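You operate a simulated robot arm through the tools that you are given. There is no shell and no other tool. Be economical: measure what you need, move in short steps, check, and stop when the job is done.

You run a simulated two-armed robot. Do the job below in one go: nothing can be reset, and whatever is moved stays where it is left.

Task
Wipe up the spill on the table top with the yellow cloth there and put it back.

The check looks at the end state, three seconds after you hand in, the way a careful person would. Anything else that was tipped, shoved, dropped, spilled or broken makes it a failure. Flat cloth is picked up by pressing the open fingertips on it (5 to 10 N) and closing them slowly along it; thin cloth reads only 2 to 8 mm in the jaws.

Robot
Two 7-joint arms with two-finger parallel grippers on one trunk, on a base that drives. Base frame: it is fixed to the floor where the robot stands at the start and does not move with it; the origin is under the middle of the robot, x ahead of it, y to its left, z up. Readings come in cm, degrees, newtons and seconds.
The left shoulder is at the start at [6, 14.3, 90.1], the right one opposite. With the tool pointing down near the work surface each hand reaches from about 32 to 74 cm from the robot's upright axis, wherever it stands, measured 20 degrees to its own side. Payload 1.57 kg a hand.
The TCP of each hand is the grasp point between the finger pads, 3 cm short of the fingertips. In the tool frame z runs along the fingers and y along their closing line. Largest opening 11 cm; finger width 2.4, thickness 1.2; the body of the gripper, 4.8 by 11.2 cm, starts 7.8 cm behind the TCP.
Orientation is that of the tool frame in the base frame, as a unit quaternion [w, x, y, z]. With the fingers straight down and closing along the base's y, the tool's x points along the base's -x, its y along +y and its z along -z.

Tools
- The arms move only by the tool servo_tool. It takes "left_rows", "right_rows" or both (then of equal length, played together; a hand with none holds still); each is a list of rows, each an object (a shift or turn left out is 0, a gripper value left out holds the last) with "linear": the shift along the tool's x, y, z in cm, a list of three; "delta_rot": the turn, a rotation vector about the tool's x, y, z in rad, a list of three; "claw": the opening, from 0 (shut) to 1 (fully open). In form: [{"linear": [dx, dy, dz], "delta_rot": [wx, wy, wz], "claw": claw}, ...]. A call has 1 to 12 rows; each row is the pose to reach, as a shift and turn from the pose commanded when the call began, along the tool's axes at that moment. Each row takes 0.2 s and may step no farther than 5 cm and 8.6 degrees from the row before; otherwise, or with a gripper value out of range, the whole call is refused. Where a pose cannot be reached the arm comes as near as it can. A force on the tool above 40 N (or 10 N above the force at the start of the call, whichever is more), or a blocked arm, ends the call early, and 0.2 s more pass. Each finger travels about 4.5 cm/s and halts on what it meets, pressing with about 40 N; the grip force reading is that of the motor and also rises with nothing between the fingers. The clock runs only during rows and for 0.2 s after the last one: add rows that repeat a pose to give the fingers time. The reply holds the time, the measured pose of the TCP, the force on the tool along the base axes, the opening and the grip force, in the units named above and with some noise, with the torque about the TCP (base axes, N m) and any sound that the robot's microphone picked up.
- Cameras (640 x 400 px; columns grow to the right, rows downward): "scene" is now at [4.58, 0.98, 150.75]; the picture's right is [0.13, -0.99, 0.00], its down [-0.77, -0.10, -0.63] and it looks along [0.63, 0.08, -0.78] (base axes); focal length 294 px, centre (320, 200). "left" rides on the left gripper at [7, -1.6, -14.1] in its tool frame; the picture's right is [0.23, 0.97, 0.00], its down [-0.86, 0.20, -0.48] and it looks along [-0.47, 0.11, 0.88] (tool axes); focal length 222 px, centre (320, 200). "right" rides on the right gripper at [7, 1.6, -14.1] in its tool frame; the picture's right is [-0.23, 0.97, 0.00], its down [-0.86, -0.20, -0.48] and it looks along [-0.47, -0.11, 0.88] (tool axes); focal length 222 px, centre (320, 200). There is no depth. A picture from a camera that has moved, and an enlarged one, comes with that camera's place and axes in the base frame and with its lens.
- capture(camera): a new picture of that camera. No time passes.
- raise_lower(by): slides the trunk up (or, below 0, down) by that many cm; the arms and the scene camera ride with it, the base frame stays. It gives what a move gives, with no picture.
- steer(legs): drives the robot by 1 to 6 legs, each [ahead, left, turn to the left] in cm, cm and degrees, along the robot's own axes; the way and the turn of a leg run together, so that a leg with both is an arc; at most 150 cm and 180 degrees a leg. The arms and the cameras ride along, it lands a little off, and it stops where it bumps. It gives what a move gives.
- head_to(pan, tilt): turns the head with the scene camera to pan (to the left, within 86 degrees either way) and tilt (down, from -29 to 69), counted from straight ahead of the robot. It gives what a move gives.
- inspect(camera, box): a new picture of the part [left, top, right, bottom] of that camera's present view, enlarged. No time passes.
- finish_job(): hands the job in; it is judged then, once.

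Go step by step. Nothing tells you exact positions but the pictures and the camera data: compare them with the known pose of the tool, close in by small moves and look again before you grip or let go. The budget is 120 turns and 92 pictures, counting those below and the enlarged ones. Unless the task says otherwise, let go and move clear before handing in, and close with one line.

The tools are called as a command line: name --argument value ..., lists and objects as JSON in quotes. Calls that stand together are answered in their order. servo_tool: Moves the arms, as the interface text tells. Its arguments: {"type":"object","properties":{"left_rows":{"type":"array"},"right_rows":{"type":"array"}},"required":[]} The other tools are called the same way: raise_lower (by) slides the trunk up or down; steer (legs) drives the base; head_to (pan, tilt) turns the head that bears the scene camera; capture (camera) takes a picture; inspect (camera, box) takes an enlarged picture of a part of a camera's view; finish_job () hands the job in.

At the start:

```text
t: 0.0
left_ee_pos: [51.45, 18.2, 93.97]
left_orientation: [0.0, 0.0, 1.0, -0.001]
left_contact_force: [-0.3, 1.5, -0.1]
left_moment: [0.01, 0.0, -0.01]
left_gripper_width: 10.98
left_finger_force: 0.1
right_ee_pos: [42.95, -16.68, 94.19]
right_orientation: [0.0, 0.0, 1.0, 0.0]
right_contact_force: [0.0, 0.3, -0.8]
right_moment: [-0.03, 0.01, 0.02]
right_gripper_width: 11.01
right_finger_force: 0.2
trunk travel left (down, up): [-50.0, 9.0]
robot x, y, heading: [0.03, 0.41, 0.1]
head pan, tilt: [7.3, 50.8]
```

scene: 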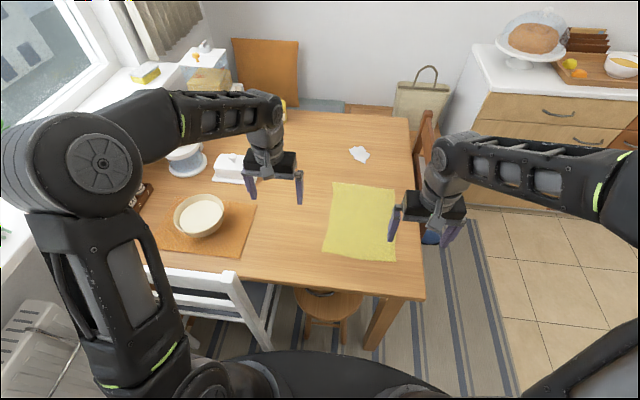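
right: 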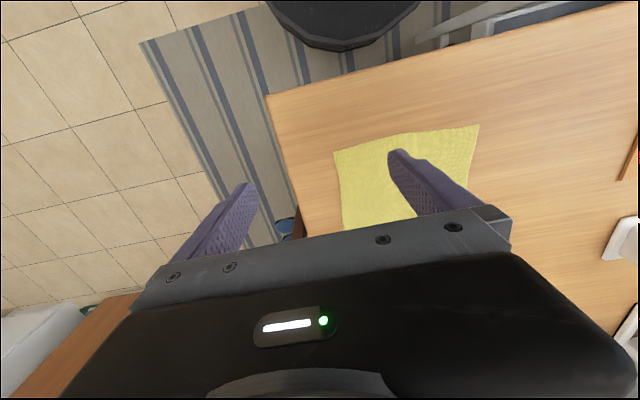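
left: 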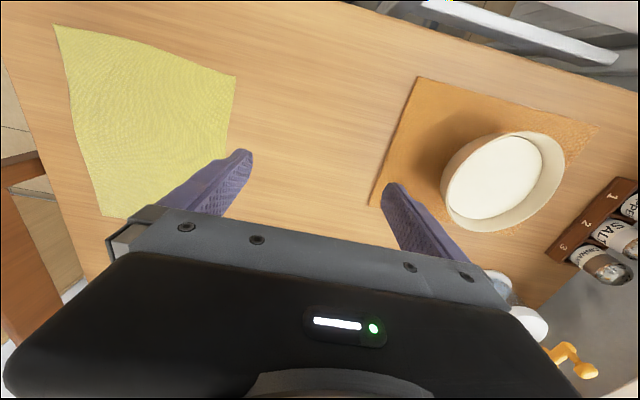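

I see a table with a yellow cloth lying flat, a bowl on an orange mat, a white item and other things; the spill isn't obvious yet. I'll enlarge the views to find it.

inspect --camera "scene" --box '[240, 90, 440, 270]'

inspect --camera "scene" --box '[110, 40, 310, 290]'

```text
2.22 times, centred on (340, 180) of scene
camera zoom: at [4.58, 0.98, 150.75], right [0.13, -0.99, 0.0], down [-0.77, -0.1, -0.63], along [0.63, 0.08, -0.78], focal length 653 px, centre (276, 244)
```

zoom: 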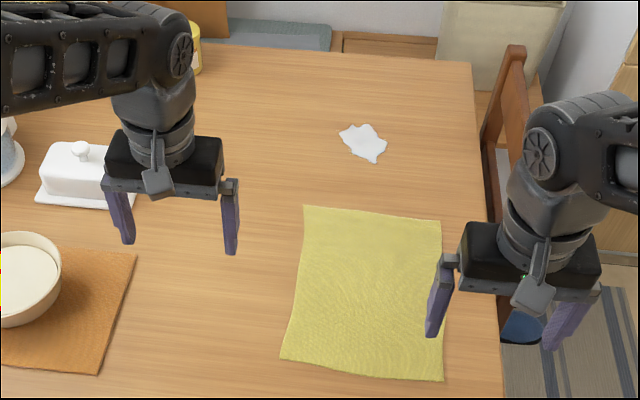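

```text
1.60 times, centred on (210, 165) of scene
camera zoom: at [4.58, 0.98, 150.75], right [0.13, -0.99, 0.0], down [-0.77, -0.1, -0.63], along [0.63, 0.08, -0.78], focal length 470 px, centre (496, 256)
```

zoom: 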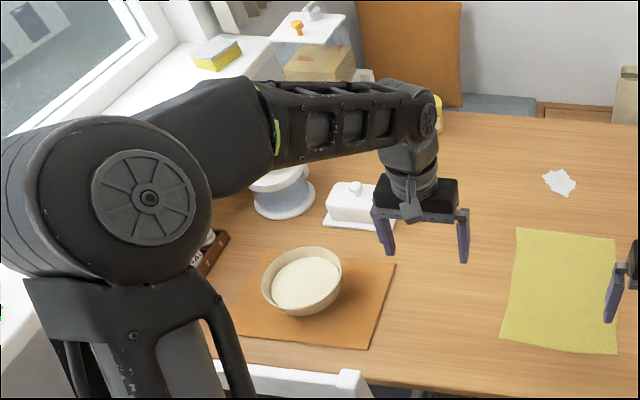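

The white puddle about (95.5, -3.5) is the spill, and the cloth spans roughly x 49–79, y -17 to 6. The spill is out of reach from here, so I look down to see how far ahead I can drive.

head_to --pan 0 --tilt 69

capture --camera "scene"

head_to --pan -45 --tilt 50

capture --camera "scene"

```text
t: 0.8
left_ee_pos: [51.29, 18.2, 94.0]
left_orientation: [0.0, 0.001, 1.0, -0.001]
left_contact_force: [0.0, 0.1, 0.2]
left_moment: [0.02, -0.01, 0.02]
left_gripper_width: 10.98
left_finger_force: 0.1
right_ee_pos: [42.95, -16.87, 94.3]
right_orientation: [0.0, -0.001, 1.0, 0.0]
right_contact_force: [-0.8, -0.6, 0.3]
right_moment: [-0.01, 0.01, 0.0]
right_gripper_width: 11.0
right_finger_force: 0.0
trunk travel left (down, up): [-50.0, 9.0]
robot x, y, heading: [0.09, -0.11, -0.1]
head pan, tilt: [0.0, 68.8]
```

```text
86 pictures are left
camera scene: at [2.61, 0.02, 148.67], right [0.0, -1.0, 0.0], down [-0.93, 0.0, -0.36], along [0.36, 0.0, -0.93], focal length 294 px, centre (320, 200)
```

scene: 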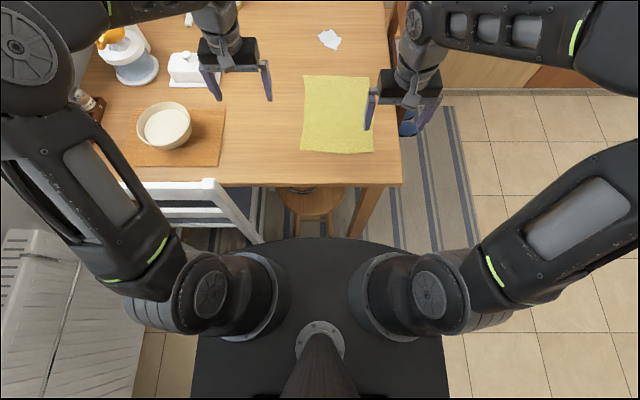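

```text
t: 1.9
left_ee_pos: [51.38, 18.15, 93.95]
left_orientation: [0.0, -0.001, 1.0, 0.0]
left_contact_force: [-0.5, -0.1, 0.1]
left_moment: [0.01, 0.01, -0.05]
left_gripper_width: 11.01
left_finger_force: 0.0
right_ee_pos: [43.02, -16.85, 94.17]
right_orientation: [0.001, 0.0, 1.0, 0.001]
right_contact_force: [-0.1, -0.1, -0.1]
right_moment: [0.03, 0.02, -0.02]
right_gripper_width: 10.97
right_finger_force: 0.0
trunk travel left (down, up): [-50.0, 9.0]
robot x, y, heading: [0.09, 0.09, -0.1]
head pan, tilt: [-45.0, 50.0]
```

```text
85 pictures are left
camera scene: at [2.46, -5.42, 150.86], right [-0.71, -0.71, 0.0], down [-0.54, 0.54, -0.64], along [0.45, -0.45, -0.77], focal length 294 px, centre (320, 200)
```

scene: 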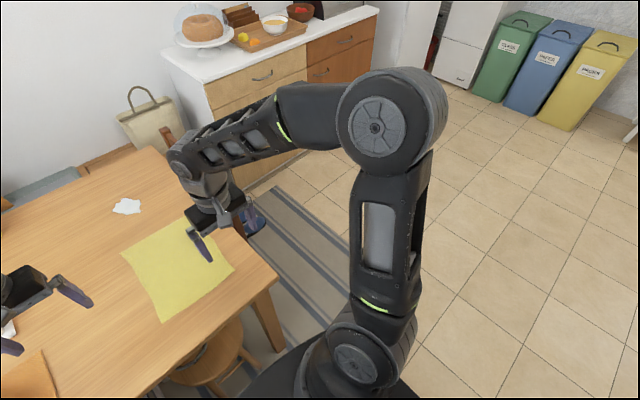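

The stool and white chair block driving straight ahead, so I'll go to the table's right side. First I shift right 60 cm, then look at what stands along that side.

steer --legs '[[-10, 0, 0], [0, -60, 0]]'

head_to --pan 5 --tilt 45

capture --camera "scene"

```text
t: 6.1
left_ee_pos: [40.96, -42.49, 93.99]
left_orientation: [-0.001, 0.003, 1.0, 0.0]
left_contact_force: [0.2, -0.6, 0.0]
left_moment: [0.02, -0.01, -0.02]
left_gripper_width: 11.01
left_finger_force: 0.0
right_ee_pos: [32.38, -77.41, 94.25]
right_orientation: [0.001, 0.002, 1.0, 0.0]
right_contact_force: [0.5, -0.2, -0.1]
right_moment: [0.03, -0.04, -0.01]
right_gripper_width: 11.03
right_finger_force: 0.0
trunk travel left (down, up): [-50.0, 9.0]
robot x, y, heading: [-10.28, -59.99, -0.4]
head pan, tilt: [-45.0, 50.0]
```

```text
t: 7.3
left_ee_pos: [41.06, -42.42, 94.04]
left_orientation: [0.0, 0.003, 1.0, 0.001]
left_contact_force: [-0.3, 0.1, 1.1]
left_moment: [0.03, 0.01, 0.0]
left_gripper_width: 10.99
left_finger_force: 0.1
right_ee_pos: [32.36, -77.26, 94.31]
right_orientation: [0.0, 0.003, 1.0, 0.0]
right_contact_force: [-0.4, 0.1, -0.3]
right_moment: [-0.01, 0.02, 0.04]
right_gripper_width: 11.0
right_finger_force: 0.0
trunk travel left (down, up): [-50.0, 9.0]
robot x, y, heading: [-10.44, -60.02, -0.2]
head pan, tilt: [5.0, 45.0]
```

```text
84 pictures are left
camera scene: at [-5.36, -59.59, 151.55], right [0.08, -1.0, 0.0], down [-0.7, -0.06, -0.71], along [0.7, 0.06, -0.71], focal length 294 px, centre (320, 200)
```

scene: 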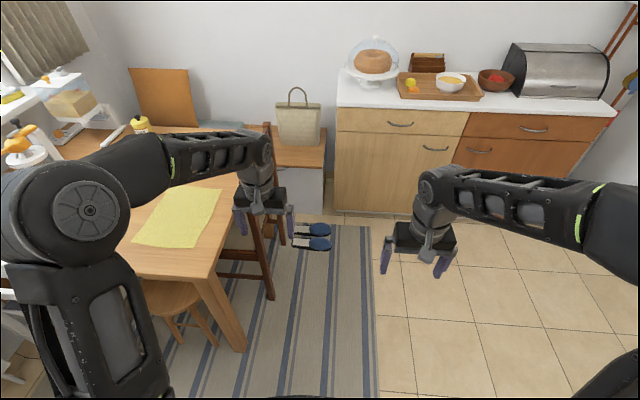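

On the right side a brown chair (back near y -27, x 68–105, top about z 86) is tucked in, with slippers beyond it. I'll raise the trunk and stand near the front-right table corner, reaching over with the left arm.

raise_lower --by 8.5

steer --legs '[[54, 0, 0]]'

head_to --pan 40 --tilt 60

capture --camera "scene"

```text
t: 8.5
left_ee_pos: [41.07, -42.34, 102.57]
left_orientation: [0.0, 0.003, 1.0, 0.0]
left_contact_force: [-0.7, -0.2, 0.2]
left_moment: [0.02, -0.03, -0.01]
left_gripper_width: 11.02
left_finger_force: 0.1
right_ee_pos: [32.43, -77.18, 102.74]
right_orientation: [-0.001, 0.002, 1.0, 0.001]
right_contact_force: [0.0, -0.6, -0.8]
right_moment: [0.0, 0.0, -0.02]
right_gripper_width: 11.01
right_finger_force: 0.0
trunk travel left (down, up): [-58.5, 0.5]
robot x, y, heading: [-10.8, -60.44, -0.4]
head pan, tilt: [5.0, 45.0]
```

```text
t: 11.6
left_ee_pos: [94.74, -41.99, 102.47]
left_orientation: [0.0, -0.003, 1.0, 0.0]
left_contact_force: [0.4, 0.3, 0.5]
left_moment: [0.04, 0.02, 0.03]
left_gripper_width: 10.99
left_finger_force: 0.0
right_ee_pos: [86.57, -76.84, 102.62]
right_orientation: [0.0, -0.002, 1.0, -0.001]
right_contact_force: [-1.4, -0.7, 0.7]
right_moment: [0.03, 0.03, 0.0]
right_gripper_width: 10.99
right_finger_force: 0.2
trunk travel left (down, up): [-58.5, 0.5]
robot x, y, heading: [43.41, -60.18, 0.4]
head pan, tilt: [5.0, 45.0]
```

```text
t: 12.6
left_ee_pos: [94.76, -41.84, 102.32]
left_orientation: [0.0, -0.003, 1.0, 0.0]
left_contact_force: [0.2, -0.1, 0.8]
left_moment: [0.03, -0.03, -0.01]
left_gripper_width: 11.04
left_finger_force: 0.1
right_ee_pos: [86.41, -76.87, 102.68]
right_orientation: [0.0, -0.002, 1.0, 0.0]
right_contact_force: [0.0, 0.4, -0.1]
right_moment: [0.0, 0.04, -0.01]
right_gripper_width: 10.98
right_finger_force: 0.1
trunk travel left (down, up): [-58.5, 0.5]
robot x, y, heading: [43.57, -60.18, 0.4]
head pan, tilt: [40.0, 60.0]
```

```text
83 pictures are left
camera scene: at [45.53, -56.0, 158.11], right [0.65, -0.76, 0.0], down [-0.66, -0.56, -0.5], along [0.38, 0.32, -0.87], focal length 294 px, centre (320, 200)
```

scene: 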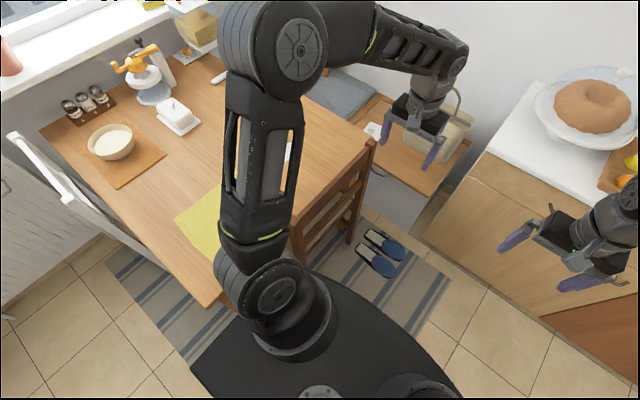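

The chair is clear of the base; before moving in closer I want to see the robot's own base footprint, so I tilt the right hand's camera back toward me.

servo_tool --right_rows '[{"delta_rot": [0, 0.14, 0]}, {"delta_rot": [0, 0.28, 0]}, {"delta_rot": [0, 0.42, 0]}, {"delta_rot": [0, 0.56, 0]}, {"delta_rot": [0, 0.7, 0]}, {"delta_rot": [0, 0.84, 0]}, {"delta_rot": [0, 0.98, 0]}, {"delta_rot": [0, 1.12, 0]}]'

capture --camera "right"

```text
t: 14.4
left_ee_pos: [94.76, -42.41, 102.59]
left_orientation: [0.0, -0.001, 1.0, 0.002]
left_contact_force: [0.0, -0.7, 0.5]
left_moment: [0.15, -0.01, 0.01]
left_gripper_width: 10.98
left_finger_force: 0.1
right_ee_pos: [72.81, -80.68, 97.12]
right_orientation: [-0.372, -0.026, 0.928, 0.011]
right_contact_force: [-0.3, 0.6, -0.6]
right_moment: [0.02, 0.02, -0.05]
right_gripper_width: 11.02
right_finger_force: 0.0
right hand out of reach, approached as far as the arm can: row 3, 4, 5, 6, 7, 8
trunk travel left (down, up): [-58.5, 0.5]
robot x, y, heading: [43.46, -60.52, 0.4]
head pan, tilt: [40.0, 60.0]
```

```text
82 pictures are left
camera right: at [77.51, -79.54, 112.43], right [0.13, 0.99, -0.12], down [0.96, -0.15, -0.25], along [-0.27, -0.08, -0.96], focal length 222 px, centre (320, 200)
```

right: 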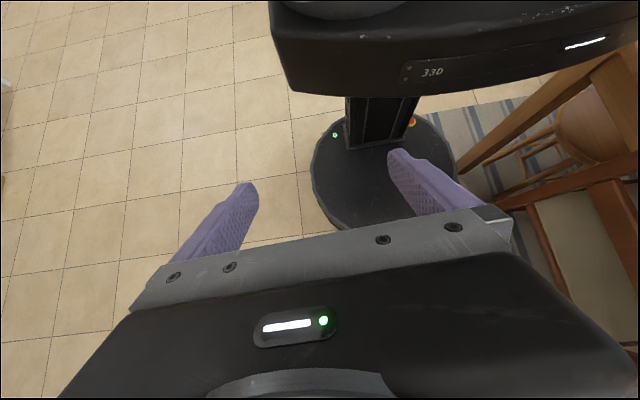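

The base is round, about 28 cm in radius, so (50, -55) with heading 30° is clear of the chair and table legs. I move there carefully.

steer --legs '[[0, 0, 29.6], [8.4, 1.5, 0]]'

head_to --pan 25 --tilt 55

capture --camera "scene"

capture --camera "left"

```text
t: 17.0
left_ee_pos: [85.01, -12.94, 102.36]
left_orientation: [0.0, -0.262, 0.965, 0.0]
left_contact_force: [0.3, -0.6, 0.1]
left_moment: [-0.04, 0.05, 0.0]
left_gripper_width: 11.0
left_finger_force: 0.0
right_ee_pos: [85.53, -57.23, 97.13]
right_orientation: [-0.362, -0.266, 0.889, -0.089]
right_contact_force: [0.8, 0.1, -0.1]
right_moment: [-0.01, 0.03, -0.05]
right_gripper_width: 11.03
right_finger_force: 0.0
trunk travel left (down, up): [-58.5, 0.5]
robot x, y, heading: [49.87, -54.66, 30.4]
head pan, tilt: [40.0, 60.0]
```

```text
t: 17.7
left_ee_pos: [85.03, -13.04, 102.37]
left_orientation: [0.001, -0.262, 0.965, 0.0]
left_contact_force: [-1.3, -0.2, 0.1]
left_moment: [0.0, 0.0, 0.0]
left_gripper_width: 11.0
left_finger_force: 0.2
right_ee_pos: [85.28, -57.33, 97.27]
right_orientation: [-0.361, -0.265, 0.89, -0.088]
right_contact_force: [0.1, 0.1, -0.3]
right_moment: [0.0, 0.0, 0.0]
right_gripper_width: 11.01
right_finger_force: 0.1
trunk travel left (down, up): [-58.5, 0.5]
robot x, y, heading: [49.96, -54.72, 30.2]
head pan, tilt: [25.0, 55.0]
```

```text
81 pictures are left
camera scene: at [51.42, -50.35, 158.71], right [0.82, -0.57, 0.0], down [-0.46, -0.67, -0.57], along [0.33, 0.47, -0.82], focal length 294 px, centre (320, 200)
```

scene: 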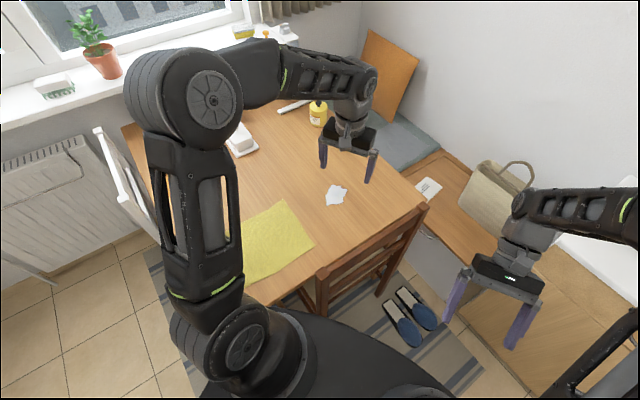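

```text
80 pictures are left
camera left: at [79.82, -17.89, 116.47], right [-0.69, 0.72, 0.0], down [0.64, 0.61, 0.48], along [0.35, 0.33, -0.88], focal length 222 px, centre (320, 200)
```

left: 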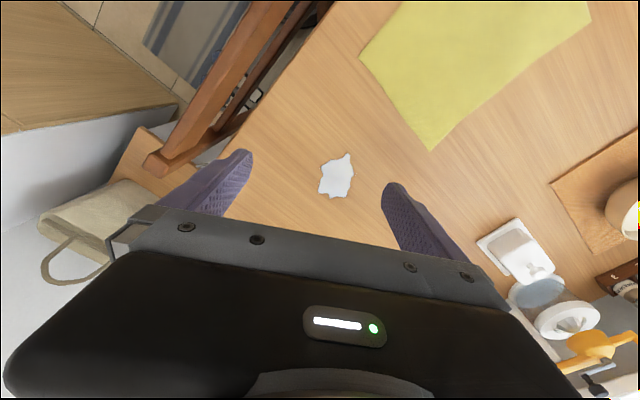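

I now stand beside the corner; the left camera puts the spill near (91, -2.5) and the cloth's far edge near x 73 in the present readings. I move the left hand above the middle of that edge, lined up with the table, and look again.

servo_tool --left_rows '[{"linear": [1.5, 3, 2.5], "delta_rot": [0, 0, 0.1]}, {"linear": [3, 6, 5], "delta_rot": [0, 0, 0.2]}, {"linear": [4.5, 9, 7.5], "delta_rot": [0, 0, 0.3]}, {"linear": [6, 12, 10], "delta_rot": [0, 0, 0.4]}, {"linear": [7.5, 14.8, 12], "delta_rot": [0, 0, 0.53]}, {"linear": [7.5, 14.8, 14], "delta_rot": [0, 0, 0.53]}, {"linear": [7.5, 14.8, 14], "delta_rot": [0, 0, 0.53]}]'

capture --camera "left"

capture --camera "scene"

```text
t: 19.3
left_ee_pos: [70.97, -4.11, 88.43]
left_orientation: [0.0, 0.0, 1.0, 0.0]
left_contact_force: [0.1, 0.4, -0.6]
left_moment: [-0.03, -0.04, -0.01]
left_gripper_width: 10.98
left_finger_force: 0.0
right_ee_pos: [85.34, -57.27, 97.25]
right_orientation: [-0.361, -0.266, 0.889, -0.089]
right_contact_force: [0.4, -0.2, 0.2]
right_moment: [-0.01, 0.01, 0.02]
right_gripper_width: 11.0
right_finger_force: 0.2
trunk travel left (down, up): [-58.5, 0.5]
robot x, y, heading: [49.61, -54.7, 30.4]
head pan, tilt: [25.0, 55.0]
```

```text
79 pictures are left
camera left: at [64.0, -5.62, 102.44], right [-0.23, 0.97, 0.0], down [0.86, 0.2, 0.48], along [0.47, 0.11, -0.88], focal length 222 px, centre (320, 200)
```

left: 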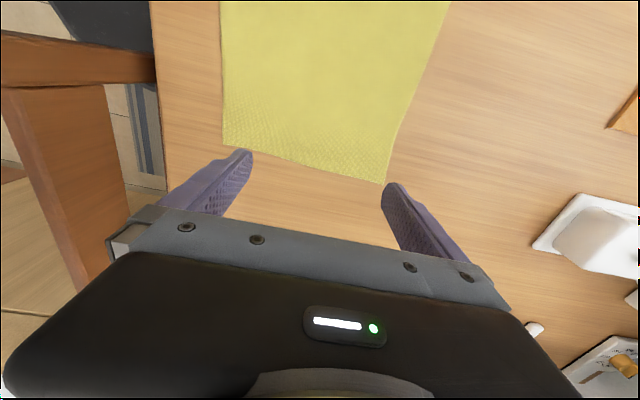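

```text
78 pictures are left
camera scene: at [51.37, -50.35, 158.71], right [0.82, -0.57, 0.0], down [-0.46, -0.67, -0.57], along [0.33, 0.47, -0.82], focal length 294 px, centre (320, 200)
```

scene: 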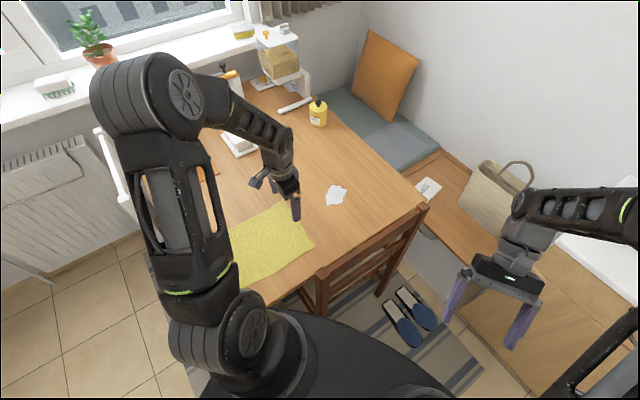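

The far edge now measures x ≈ 75.8, centred around y ≈ -5. I go lower and slightly ahead with a half-open gripper and look again.

servo_tool --left_rows '[{"linear": [-1.5, -0.3, 4], "claw": 0.5}, {"linear": [-3, -0.7, 8], "claw": 0.5}, {"linear": [-3, -0.7, 11], "claw": 0.5}, {"linear": [-3, -0.7, 11], "claw": 0.5}]'

capture --camera "left"

inspect --camera "scene" --box '[200, 140, 360, 300]'

```text
t: 20.2
left_ee_pos: [74.31, -4.66, 78.14]
left_orientation: [0.002, -0.001, 1.0, 0.002]
left_contact_force: [-1.0, -1.8, 16.2]
left_moment: [-0.29, 0.21, 0.0]
left_gripper_width: 3.98
left_finger_force: 2.8
right_ee_pos: [85.37, -57.26, 97.25]
right_orientation: [-0.361, -0.266, 0.889, -0.089]
right_contact_force: [-0.1, -0.2, 0.6]
right_moment: [-0.01, 0.03, 0.04]
right_gripper_width: 10.99
right_finger_force: 0.1
trunk travel left (down, up): [-58.5, 0.5]
robot x, y, heading: [49.61, -54.9, 30.5]
head pan, tilt: [25.0, 55.0]
stopped in row 4 (left hand): the force on the tool passed its limit (the readings are from after the stop); the commanded pose is now the measured one
```

```text
77 pictures are left
camera left: at [67.39, -6.22, 92.15], right [-0.23, 0.97, 0.0], down [0.85, 0.2, 0.48], along [0.47, 0.11, -0.88], focal length 222 px, centre (320, 200)
```

left: 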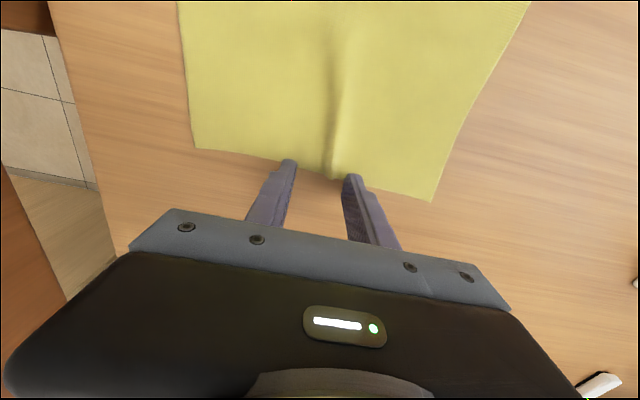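

```text
2.50 times, centred on (280, 220) of scene
camera zoom: at [51.39, -50.39, 158.73], right [0.82, -0.57, 0.0], down [-0.46, -0.67, -0.57], along [0.33, 0.47, -0.82], focal length 735 px, centre (420, 150)
```

zoom: 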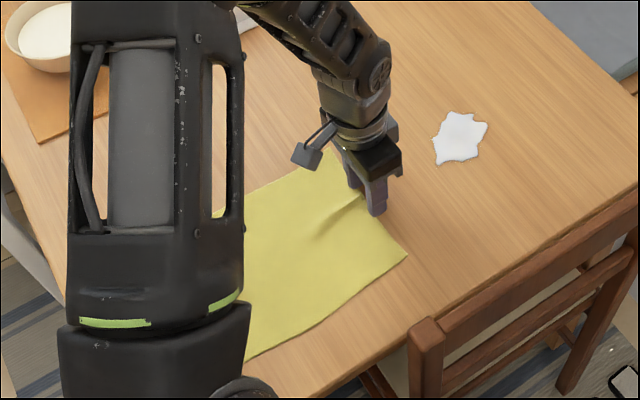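

Contact came at TCP z ≈ 78.1, so the table top really sits at about z 75; the spill is then near (90, -3.5) and the cloth x 46.5–74, y -15.5 to 5.7. I'll lift, reopen, shift 1 cm inward from the edge, press lightly and close slowly.

servo_tool --left_rows '[{"linear": [0, 0, -1], "claw": 0.5}, {"linear": [1, 0, -1], "claw": 0.5}, {"linear": [1, 0, -0.3], "claw": 0.5}, {"linear": [1, 0, 0.1], "claw": 0.5}, {"linear": [1, 0, 0.3], "claw": 0.5}]'

```text
t: 21.5
left_ee_pos: [73.38, -4.48, 78.14]
left_orientation: [0.002, -0.001, 1.0, 0.004]
left_contact_force: [-6.1, -2.3, 29.3]
left_moment: [-1.05, 0.23, -0.2]
left_gripper_width: 5.67
left_finger_force: 0.5
right_ee_pos: [85.22, -57.29, 97.35]
right_orientation: [-0.36, -0.267, 0.89, -0.088]
right_contact_force: [-0.2, 0.6, 0.2]
right_moment: [-0.01, -0.06, 0.02]
right_gripper_width: 11.0
right_finger_force: 0.1
trunk travel left (down, up): [-58.5, 0.5]
robot x, y, heading: [50.26, -54.51, 30.5]
head pan, tilt: [25.0, 55.0]
stopped in row 5 (left hand): the force on the tool passed its limit (the readings are from after the stop); the commanded pose is now the measured one
```

Too much pressure at 29 N; I ease up a little.

servo_tool --left_rows '[{"linear": [0, 0, -0.1], "claw": 0.5}, {"linear": [0, 0, -0.1], "claw": 0.5}]'

```text
t: 22.1
left_ee_pos: [73.39, -4.47, 78.21]
left_orientation: [0.003, -0.001, 1.0, 0.004]
left_contact_force: [-4.4, -3.1, 29.8]
left_moment: [-1.14, 0.22, -0.17]
left_gripper_width: 5.56
left_finger_force: 2.1
right_ee_pos: [85.24, -57.51, 97.24]
right_orientation: [-0.36, -0.266, 0.89, -0.088]
right_contact_force: [-0.2, -0.2, -0.2]
right_moment: [-0.01, -0.01, 0.01]
right_gripper_width: 10.99
right_finger_force: 0.1
trunk travel left (down, up): [-58.5, 0.5]
robot x, y, heading: [50.11, -54.66, 30.3]
head pan, tilt: [25.0, 55.0]
```

servo_tool --left_rows '[{"linear": [0, 0, -0.2], "claw": 0.5}, {"linear": [0, 0, -0.2], "claw": 0.5}]'

capture --camera "left"

```text
t: 22.7
left_ee_pos: [73.5, -4.42, 78.1]
left_orientation: [0.002, -0.001, 1.0, 0.003]
left_contact_force: [-2.8, -0.2, 11.1]
left_moment: [-0.33, 0.1, -0.1]
left_gripper_width: 5.57
left_finger_force: 0.1
right_ee_pos: [85.26, -57.35, 97.37]
right_orientation: [-0.362, -0.267, 0.889, -0.089]
right_contact_force: [0.2, 0.4, -0.3]
right_moment: [-0.01, 0.01, 0.01]
right_gripper_width: 10.98
right_finger_force: 0.1
trunk travel left (down, up): [-58.5, 0.5]
robot x, y, heading: [50.13, -54.41, 30.5]
head pan, tilt: [25.0, 55.0]
```

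```text
75 pictures are left
camera left: at [66.36, -6.17, 92.15], right [-0.23, 0.97, 0.0], down [0.85, 0.2, 0.48], along [0.47, 0.11, -0.88], focal length 222 px, centre (320, 200)
```

left: 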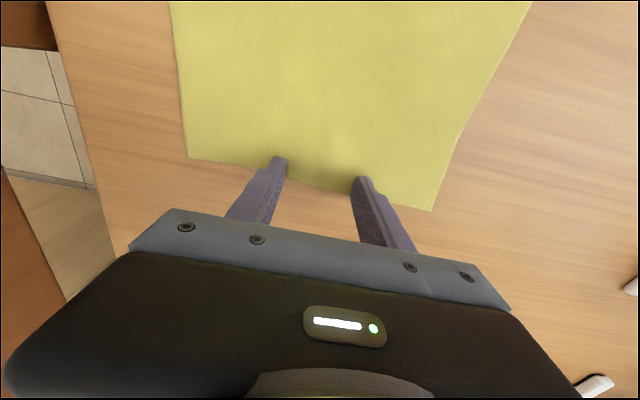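

The fingertips sit on the cloth just inside its edge at about 11 N. I close slowly.

servo_tool --left_rows '[{"linear": [0, 0, -0.04], "claw": 0.46}, {"linear": [0, 0, -0.04], "claw": 0.41}, {"linear": [0, 0, -0.04], "claw": 0.36}, {"linear": [0, 0, -0.04], "claw": 0.31}, {"linear": [0, 0, -0.04], "claw": 0.26}, {"linear": [0, 0, -0.04], "claw": 0.21}, {"linear": [0, 0, -0.04], "claw": 0.16}, {"linear": [0, 0, -0.04], "claw": 0.11}, {"linear": [0, 0, -0.04], "claw": 0.06}, {"linear": [0, 0, -0.04], "claw": 0.0}, {"linear": [0, 0, -0.04], "claw": 0.0}]'

capture --camera "left"

```text
t: 25.1
left_ee_pos: [73.45, -4.46, 78.15]
left_orientation: [0.002, 0.0, 1.0, 0.003]
left_contact_force: [-0.1, 0.3, 0.6]
left_moment: [0.0, 0.04, -0.01]
left_gripper_width: 0.27
left_finger_force: 24.1
right_ee_pos: [85.39, -57.2, 97.33]
right_orientation: [-0.361, -0.266, 0.89, -0.088]
right_contact_force: [0.2, 0.4, 0.1]
right_moment: [0.01, 0.04, -0.02]
right_gripper_width: 10.98
right_finger_force: 0.0
trunk travel left (down, up): [-58.5, 0.5]
robot x, y, heading: [49.71, -54.78, 30.7]
head pan, tilt: [25.0, 55.0]
```

```text
74 pictures are left
camera left: at [66.41, -6.08, 92.23], right [-0.23, 0.97, 0.0], down [0.85, 0.2, 0.48], along [0.47, 0.11, -0.88], focal length 222 px, centre (320, 200)
```

left: 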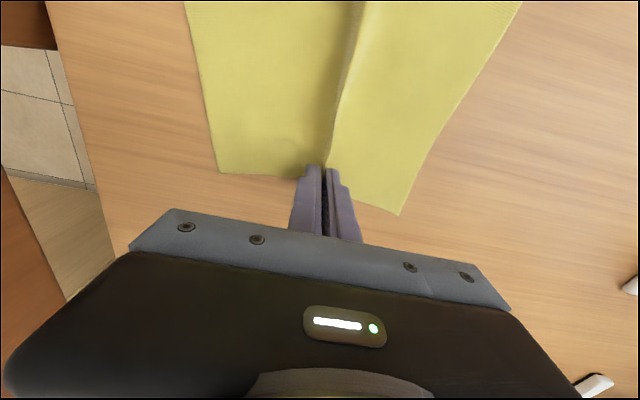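

The cloth is gripped at its far edge (2.7 mm). I drag it ahead over the spill, slightly lifted.

servo_tool --left_rows '[{"linear": [-1, 0, -0.8]}, {"linear": [-3, 0.1, -0.8]}, {"linear": [-5, 0.2, -0.8]}, {"linear": [-7, 0.3, -0.8]}, {"linear": [-9, 0.4, -0.8]}, {"linear": [-10, 0.5, -0.8]}, {"linear": [-10, 0.5, -0.8]}]'

capture --camera "left"

inspect --camera "scene" --box '[180, 120, 440, 320]'

```text
t: 26.7
left_ee_pos: [83.51, -3.91, 79.13]
left_orientation: [0.002, -0.001, 1.0, 0.002]
left_contact_force: [0.1, -0.1, 0.0]
left_moment: [-0.02, 0.0, 0.0]
left_gripper_width: 0.24
left_finger_force: 24.2
right_ee_pos: [85.32, -57.19, 97.33]
right_orientation: [-0.361, -0.266, 0.89, -0.088]
right_contact_force: [-0.2, 0.1, 0.6]
right_moment: [0.01, 0.0, 0.0]
right_gripper_width: 11.0
right_finger_force: 0.0
trunk travel left (down, up): [-58.5, 0.5]
robot x, y, heading: [49.93, -54.99, 30.6]
head pan, tilt: [25.0, 55.0]
```

```text
73 pictures are left
camera left: at [76.42, -5.58, 92.99], right [-0.23, 0.97, 0.0], down [0.85, 0.2, 0.48], along [0.47, 0.11, -0.88], focal length 222 px, centre (320, 200)
```

left: 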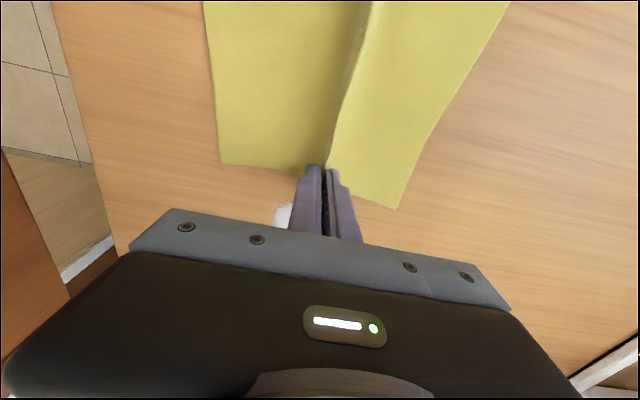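

```text
2.00 times, centred on (310, 220) of scene
camera zoom: at [51.41, -50.33, 158.71], right [0.82, -0.57, 0.0], down [-0.46, -0.67, -0.57], along [0.33, 0.47, -0.82], focal length 588 px, centre (340, 160)
```

zoom: 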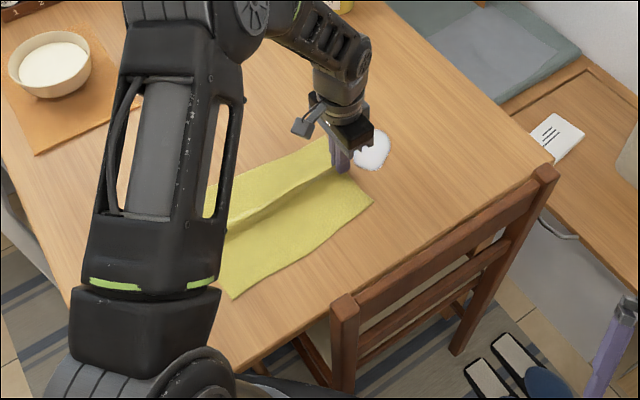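

The cloth follows well and the spill is just in front of the fingers at about (90.3, -4.5). I keep dragging until the cloth covers it.

servo_tool --left_rows '[{"linear": [-2, -0.3, 0]}, {"linear": [-4, -0.6, 0]}, {"linear": [-6, -0.8, 0]}, {"linear": [-8, -0.8, 0]}, {"linear": [-10, -0.8, 0]}, {"linear": [-12, -0.8, 0]}, {"linear": [-14, -0.8, 0]}, {"linear": [-15, -0.8, 0]}, {"linear": [-15, -0.8, 0]}]'

capture --camera "left"

inspect --camera "scene" --box '[180, 120, 440, 320]'

```text
t: 28.7
left_ee_pos: [98.51, -4.65, 79.22]
left_orientation: [0.001, -0.001, 1.0, 0.002]
left_contact_force: [-1.4, 0.1, 0.3]
left_moment: [0.01, 0.02, 0.01]
left_gripper_width: 0.27
left_finger_force: 23.7
right_ee_pos: [85.41, -57.23, 97.31]
right_orientation: [-0.361, -0.266, 0.889, -0.089]
right_contact_force: [-1.1, 0.3, 1.0]
right_moment: [-0.02, 0.06, 0.04]
right_gripper_width: 10.99
right_finger_force: 0.1
trunk travel left (down, up): [-58.5, 0.5]
robot x, y, heading: [49.68, -54.59, 30.4]
head pan, tilt: [25.0, 55.0]
```

```text
71 pictures are left
camera left: at [91.4, -6.32, 93.15], right [-0.23, 0.97, 0.0], down [0.85, 0.2, 0.48], along [0.47, 0.11, -0.88], focal length 222 px, centre (320, 200)
```

left: 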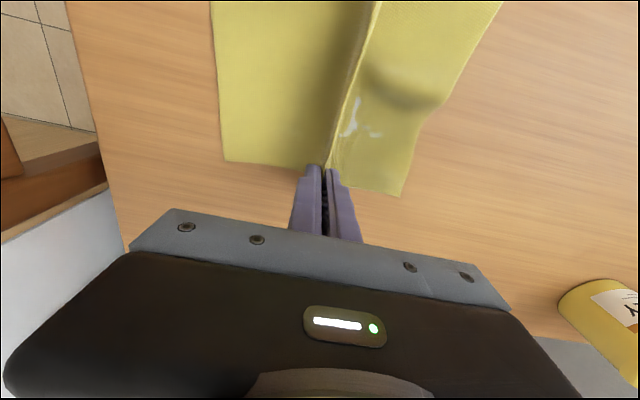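

```text
2.00 times, centred on (310, 220) of scene
camera zoom: at [51.42, -50.33, 158.71], right [0.82, -0.57, 0.0], down [-0.46, -0.67, -0.57], along [0.33, 0.47, -0.82], focal length 588 px, centre (340, 160)
```

zoom: 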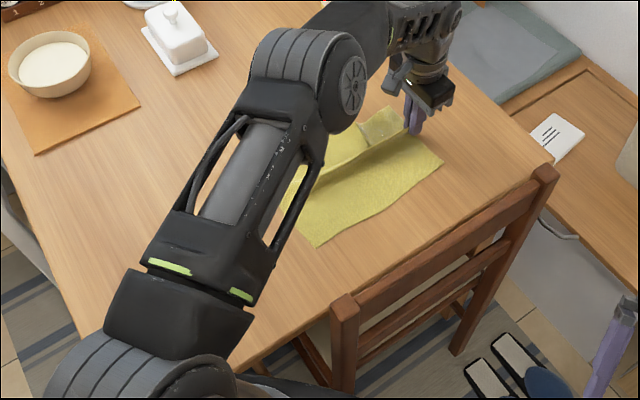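

The cloth lies over the spill and is taking up the milk. I set the edge down, let go and rise to look.

servo_tool --left_rows '[{"linear": [0, 0, 0.5]}, {"linear": [0, 0, 0.85]}, {"linear": [0, 0, 0.85], "claw": 0.15}, {"linear": [0, 0, 0.85], "claw": 0.3}, {"linear": [0, 0, 0.5], "claw": 0.3}, {"linear": [0, 0, -2], "claw": 0.3}, {"linear": [0, 0, -5], "claw": 0.0}, {"linear": [4, 0, -8], "claw": 0.0}, {"linear": [4, 0, -8], "claw": 0.0}]'

capture --camera "left"

```text
t: 30.7
left_ee_pos: [94.45, -4.85, 87.11]
left_orientation: [0.002, -0.001, 1.0, 0.003]
left_contact_force: [0.2, 0.0, -0.4]
left_moment: [0.0, 0.06, -0.01]
left_gripper_width: 0.0
left_finger_force: 20.8
right_ee_pos: [85.4, -57.23, 97.22]
right_orientation: [-0.363, -0.266, 0.889, -0.088]
right_contact_force: [-0.6, 0.3, -0.5]
right_moment: [0.02, 0.03, 0.01]
right_gripper_width: 11.01
right_finger_force: 0.1
trunk travel left (down, up): [-58.5, 0.5]
robot x, y, heading: [50.0, -55.33, 30.5]
head pan, tilt: [25.0, 55.0]
```

```text
69 pictures are left
camera left: at [87.32, -6.39, 101.08], right [-0.23, 0.97, 0.0], down [0.85, 0.2, 0.48], along [0.47, 0.11, -0.88], focal length 222 px, centre (320, 200)
```

left: 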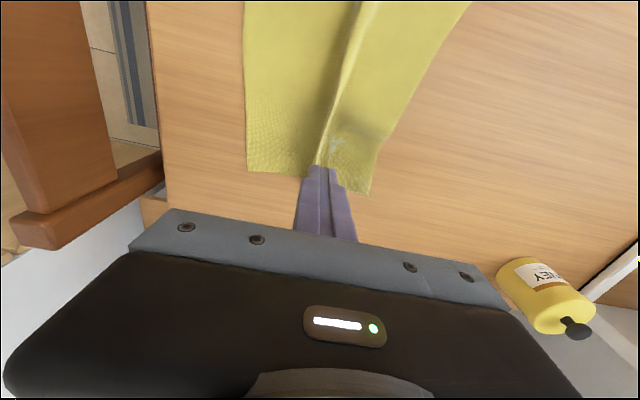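

The cloth covers the spill with a ridge in the middle. I'll press on it over the spill and spread it flat by opening the fingers.

servo_tool --left_rows '[{"linear": [2, 0, 4]}, {"linear": [4, 0, 7.5]}, {"linear": [4, 0, 8.5]}, {"linear": [4, 0, 8.9]}, {"linear": [4, 0, 8.9]}]'

```text
t: 31.9
left_ee_pos: [90.37, -4.64, 78.18]
left_orientation: [0.003, -0.001, 1.0, 0.002]
left_contact_force: [-1.3, -0.4, 4.5]
left_moment: [-0.03, 0.03, 0.01]
left_gripper_width: 0.02
left_finger_force: 21.1
right_ee_pos: [85.35, -57.38, 97.32]
right_orientation: [-0.361, -0.266, 0.889, -0.089]
right_contact_force: [0.7, -0.5, -0.5]
right_moment: [0.0, 0.0, 0.02]
right_gripper_width: 11.0
right_finger_force: 0.1
trunk travel left (down, up): [-58.5, 0.5]
robot x, y, heading: [49.76, -55.02, 30.6]
head pan, tilt: [25.0, 55.0]
```

servo_tool --left_rows '[{"linear": [0, 0, 0.08], "claw": 0.1}, {"linear": [0, 0, 0.08], "claw": 0.2}, {"linear": [0, 0, 0.08], "claw": 0.3}, {"linear": [0, 0, 0.08], "claw": 0.4}, {"linear": [0, 0, 0.08], "claw": 0.5}, {"linear": [0, 0, 0.08], "claw": 0.6}, {"linear": [0, 0, 0.08], "claw": 0.7}, {"linear": [0, 0, 0.08], "claw": 0.7}]'

capture --camera "left"

inspect --camera "scene" --box '[180, 120, 440, 320]'

```text
t: 33.7
left_ee_pos: [90.42, -4.61, 78.2]
left_orientation: [0.002, -0.001, 1.0, 0.003]
left_contact_force: [-0.5, -2.5, 6.3]
left_moment: [0.17, 0.03, 0.03]
left_gripper_width: 7.47
left_finger_force: 0.1
right_ee_pos: [85.22, -57.31, 97.23]
right_orientation: [-0.361, -0.266, 0.889, -0.088]
right_contact_force: [0.0, 1.0, 0.2]
right_moment: [0.02, 0.01, -0.03]
right_gripper_width: 11.02
right_finger_force: 0.0
trunk travel left (down, up): [-58.5, 0.5]
robot x, y, heading: [49.93, -54.81, 30.7]
head pan, tilt: [25.0, 55.0]
```

```text
68 pictures are left
camera left: at [83.34, -6.33, 92.19], right [-0.23, 0.97, 0.0], down [0.85, 0.2, 0.48], along [0.47, 0.11, -0.88], focal length 222 px, centre (320, 200)
```

left: 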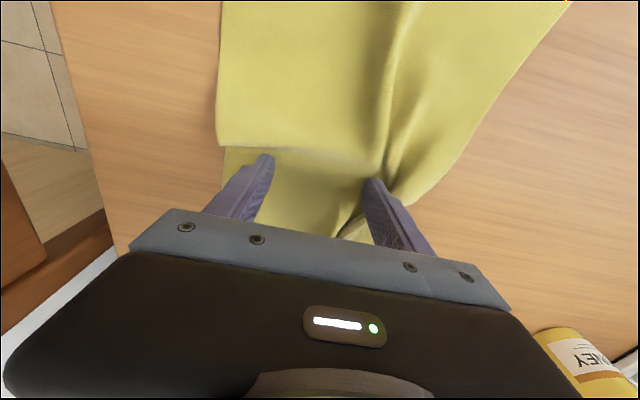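

```text
2.00 times, centred on (310, 220) of scene
camera zoom: at [51.38, -50.42, 158.72], right [0.82, -0.57, 0.0], down [-0.46, -0.67, -0.57], along [0.33, 0.47, -0.82], focal length 588 px, centre (340, 160)
```

zoom: 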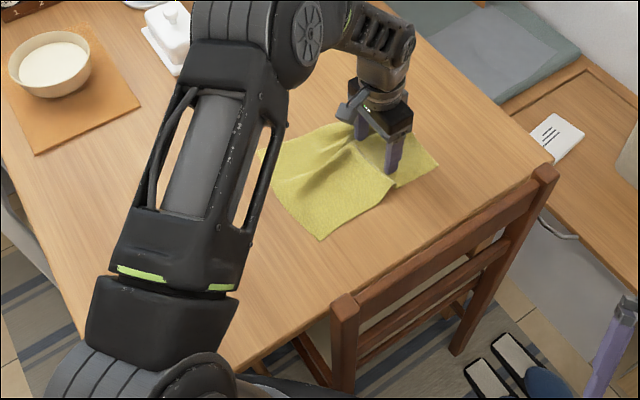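

The cloth is pressed at about 6 N right on the spill area. I scrub with it in short strokes.

servo_tool --left_rows '[{"linear": [-1.5, 0, 0.05]}, {"linear": [-3, 0, 0.05]}, {"linear": [-1.5, 0, 0.05]}, {"linear": [0, 0, 0.05]}, {"linear": [0, 2, 0.05]}, {"linear": [0, 3.5, 0.05]}, {"linear": [0, 1.5, 0.05]}, {"linear": [0, -0.5, 0.05]}, {"linear": [0, -2.5, 0.05]}, {"linear": [0, -3.5, 0.05]}, {"linear": [0, -1.5, 0.05]}, {"linear": [0, 0, 0.05]}]'

servo_tool --left_rows '[{"linear": [1.5, 0, 0]}, {"linear": [3, 0, 0]}, {"linear": [3, 0, -4]}, {"linear": [3, 0, -8]}, {"linear": [6, 0, -12]}, {"linear": [6, 0, -12]}]'

capture --camera "left"

inspect --camera "scene" --box '[180, 120, 440, 320]'

```text
t: 36.3
left_ee_pos: [90.47, -4.84, 78.21]
left_orientation: [0.001, -0.001, 1.0, 0.003]
left_contact_force: [1.0, -1.7, 3.8]
left_moment: [0.06, 0.03, -0.01]
left_gripper_width: 7.55
left_finger_force: 0.0
right_ee_pos: [85.28, -57.42, 97.35]
right_orientation: [-0.362, -0.266, 0.889, -0.089]
right_contact_force: [0.7, -1.4, 0.3]
right_moment: [-0.02, -0.03, -0.02]
right_gripper_width: 11.0
right_finger_force: 0.0
trunk travel left (down, up): [-58.5, 0.5]
robot x, y, heading: [49.7, -54.66, 30.5]
head pan, tilt: [25.0, 55.0]
```

```text
t: 37.7
left_ee_pos: [84.37, -4.82, 90.09]
left_orientation: [0.003, -0.001, 1.0, 0.002]
left_contact_force: [-0.4, -0.1, 0.3]
left_moment: [-0.01, 0.02, -0.02]
left_gripper_width: 7.71
left_finger_force: 0.0
right_ee_pos: [85.4, -57.3, 97.33]
right_orientation: [-0.361, -0.266, 0.889, -0.089]
right_contact_force: [0.5, -0.2, -0.1]
right_moment: [0.01, 0.04, 0.0]
right_gripper_width: 11.0
right_finger_force: 0.1
trunk travel left (down, up): [-58.5, 0.5]
robot x, y, heading: [50.12, -54.82, 30.1]
head pan, tilt: [25.0, 55.0]
```

```text
66 pictures are left
camera left: at [77.26, -6.44, 104.03], right [-0.23, 0.97, 0.0], down [0.85, 0.2, 0.48], along [0.47, 0.11, -0.88], focal length 222 px, centre (320, 200)
```

left: 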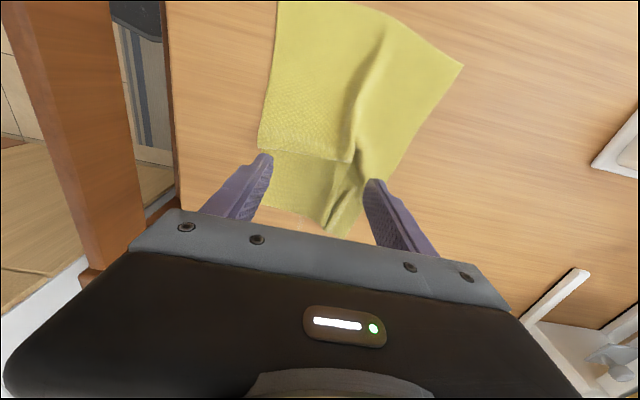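

```text
2.00 times, centred on (310, 220) of scene
camera zoom: at [51.53, -50.29, 158.7], right [0.82, -0.57, 0.0], down [-0.47, -0.67, -0.57], along [0.32, 0.47, -0.82], focal length 588 px, centre (340, 160)
```

zoom: 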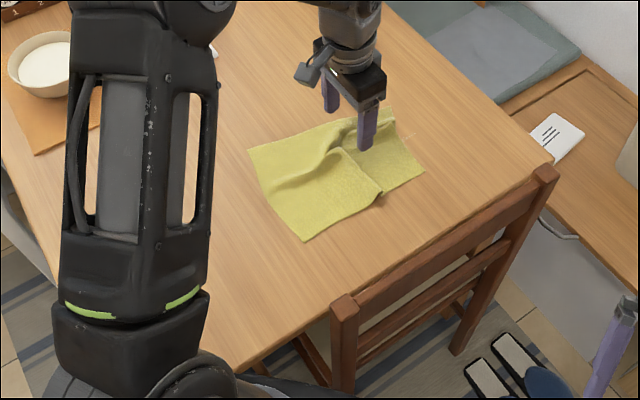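

The milk appears absorbed into the cloth. The cloth's near edge is around x 72, centre y -2; I move above it to pull the cloth back.

servo_tool --left_rows '[{"linear": [4, 1, 0], "claw": 0.5}, {"linear": [8, 2, 0], "claw": 0.5}, {"linear": [11, 2.8, 2], "claw": 0.5}, {"linear": [11.5, 2.8, 5], "claw": 0.5}, {"linear": [11.5, 2.8, 6], "claw": 0.5}, {"linear": [11.5, 2.8, 6], "claw": 0.5}]'

capture --camera "left"

inspect --camera "scene" --box '[180, 120, 440, 320]'

```text
t: 39.1
left_ee_pos: [72.84, -2.17, 84.18]
left_orientation: [0.002, -0.001, 1.0, 0.002]
left_contact_force: [-0.3, 0.1, -0.9]
left_moment: [0.02, -0.01, -0.01]
left_gripper_width: 5.5
left_finger_force: 0.0
right_ee_pos: [85.37, -57.29, 97.34]
right_orientation: [-0.361, -0.266, 0.89, -0.089]
right_contact_force: [-0.8, -0.4, 1.1]
right_moment: [0.02, -0.03, 0.0]
right_gripper_width: 11.01
right_finger_force: 0.1
trunk travel left (down, up): [-58.5, 0.5]
robot x, y, heading: [50.24, -54.63, 30.6]
head pan, tilt: [25.0, 55.0]
```

```text
64 pictures are left
camera left: at [65.77, -3.77, 98.08], right [-0.23, 0.97, 0.0], down [0.85, 0.2, 0.48], along [0.47, 0.11, -0.88], focal length 222 px, centre (320, 200)
```

left: 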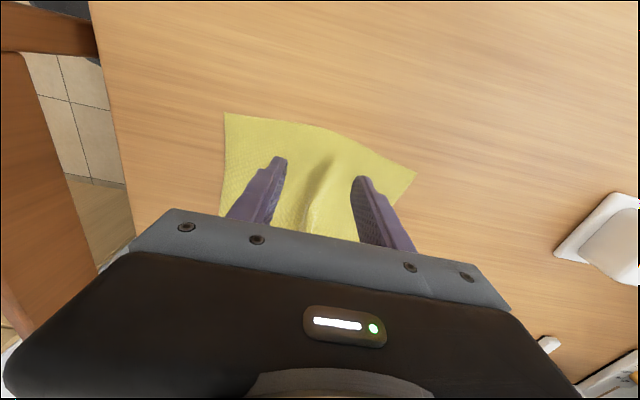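

```text
2.00 times, centred on (310, 220) of scene
camera zoom: at [51.42, -50.34, 158.71], right [0.82, -0.57, 0.0], down [-0.46, -0.67, -0.57], along [0.33, 0.47, -0.82], focal length 588 px, centre (340, 160)
```

zoom: 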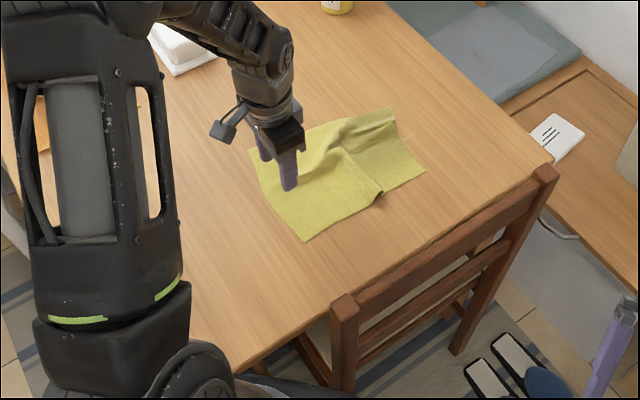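

The near edge is at about x 70 under the hand. I go down onto it just inside the edge.

servo_tool --left_rows '[{"linear": [1.5, -0.6, 3], "claw": 0.5}, {"linear": [1.5, -0.6, 5], "claw": 0.5}, {"linear": [1.5, -0.6, 5.9], "claw": 0.5}, {"linear": [1.5, -0.6, 6.05], "claw": 0.5}, {"linear": [1.5, -0.6, 6.05], "claw": 0.5}]'

capture --camera "left"

```text
t: 40.3
left_ee_pos: [71.34, -2.52, 78.12]
left_orientation: [0.004, -0.001, 1.0, 0.004]
left_contact_force: [-2.2, -2.2, 13.5]
left_moment: [-0.43, 0.13, -0.02]
left_gripper_width: 5.54
left_finger_force: 0.0
right_ee_pos: [85.3, -57.28, 97.26]
right_orientation: [-0.362, -0.266, 0.889, -0.088]
right_contact_force: [0.5, -0.1, -0.1]
right_moment: [0.01, 0.02, -0.02]
right_gripper_width: 11.04
right_finger_force: 0.1
trunk travel left (down, up): [-58.5, 0.5]
robot x, y, heading: [50.07, -54.75, 30.3]
head pan, tilt: [25.0, 55.0]
```

```text
62 pictures are left
camera left: at [64.38, -4.22, 92.15], right [-0.23, 0.97, 0.0], down [0.85, 0.2, 0.48], along [0.47, 0.12, -0.88], focal length 222 px, centre (320, 200)
```

left: 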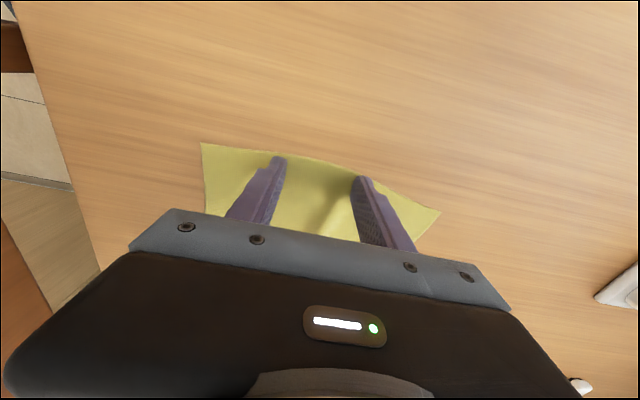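

Fingertips are on the cloth just inside the near edge. I ease off slightly, close slowly, then lift a touch.

servo_tool --left_rows '[{"linear": [0, 0, -0.06], "claw": 0.46}, {"linear": [0, 0, -0.06], "claw": 0.41}, {"linear": [0, 0, -0.06], "claw": 0.36}, {"linear": [0, 0, -0.06], "claw": 0.31}, {"linear": [0, 0, -0.06], "claw": 0.26}, {"linear": [0, 0, -0.06], "claw": 0.21}, {"linear": [0, 0, -0.06], "claw": 0.16}, {"linear": [0, 0, -0.06], "claw": 0.11}, {"linear": [0, 0, -0.06], "claw": 0.06}, {"linear": [0, 0, -0.06], "claw": 0.0}, {"linear": [0, 0, -0.06], "claw": 0.0}, {"linear": [0, 0, -0.8], "claw": 0.0}]'

capture --camera "left"

```text
t: 42.9
left_ee_pos: [71.48, -2.61, 78.89]
left_orientation: [0.002, -0.001, 1.0, 0.002]
left_contact_force: [-0.3, -0.3, 0.2]
left_moment: [-0.01, 0.03, 0.02]
left_gripper_width: 0.28
left_finger_force: 24.3
right_ee_pos: [85.32, -57.26, 97.33]
right_orientation: [-0.361, -0.266, 0.889, -0.089]
right_contact_force: [-0.4, -0.3, 1.4]
right_moment: [-0.02, 0.0, 0.01]
right_gripper_width: 10.96
right_finger_force: 0.0
trunk travel left (down, up): [-58.5, 0.5]
robot x, y, heading: [50.3, -54.67, 30.4]
head pan, tilt: [25.0, 55.0]
```

```text
61 pictures are left
camera left: at [64.32, -4.25, 92.79], right [-0.23, 0.97, 0.0], down [0.85, 0.2, 0.48], along [0.47, 0.11, -0.88], focal length 222 px, centre (320, 200)
```

left: 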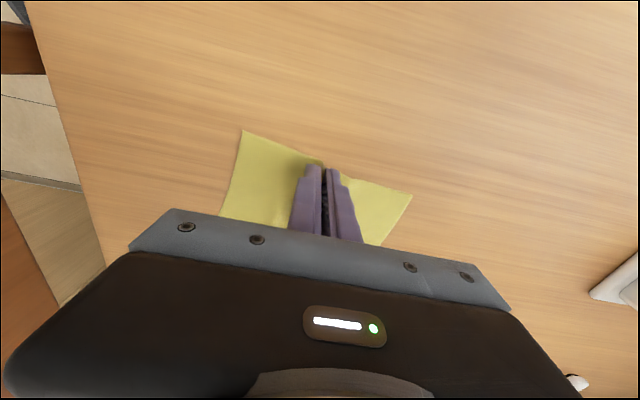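

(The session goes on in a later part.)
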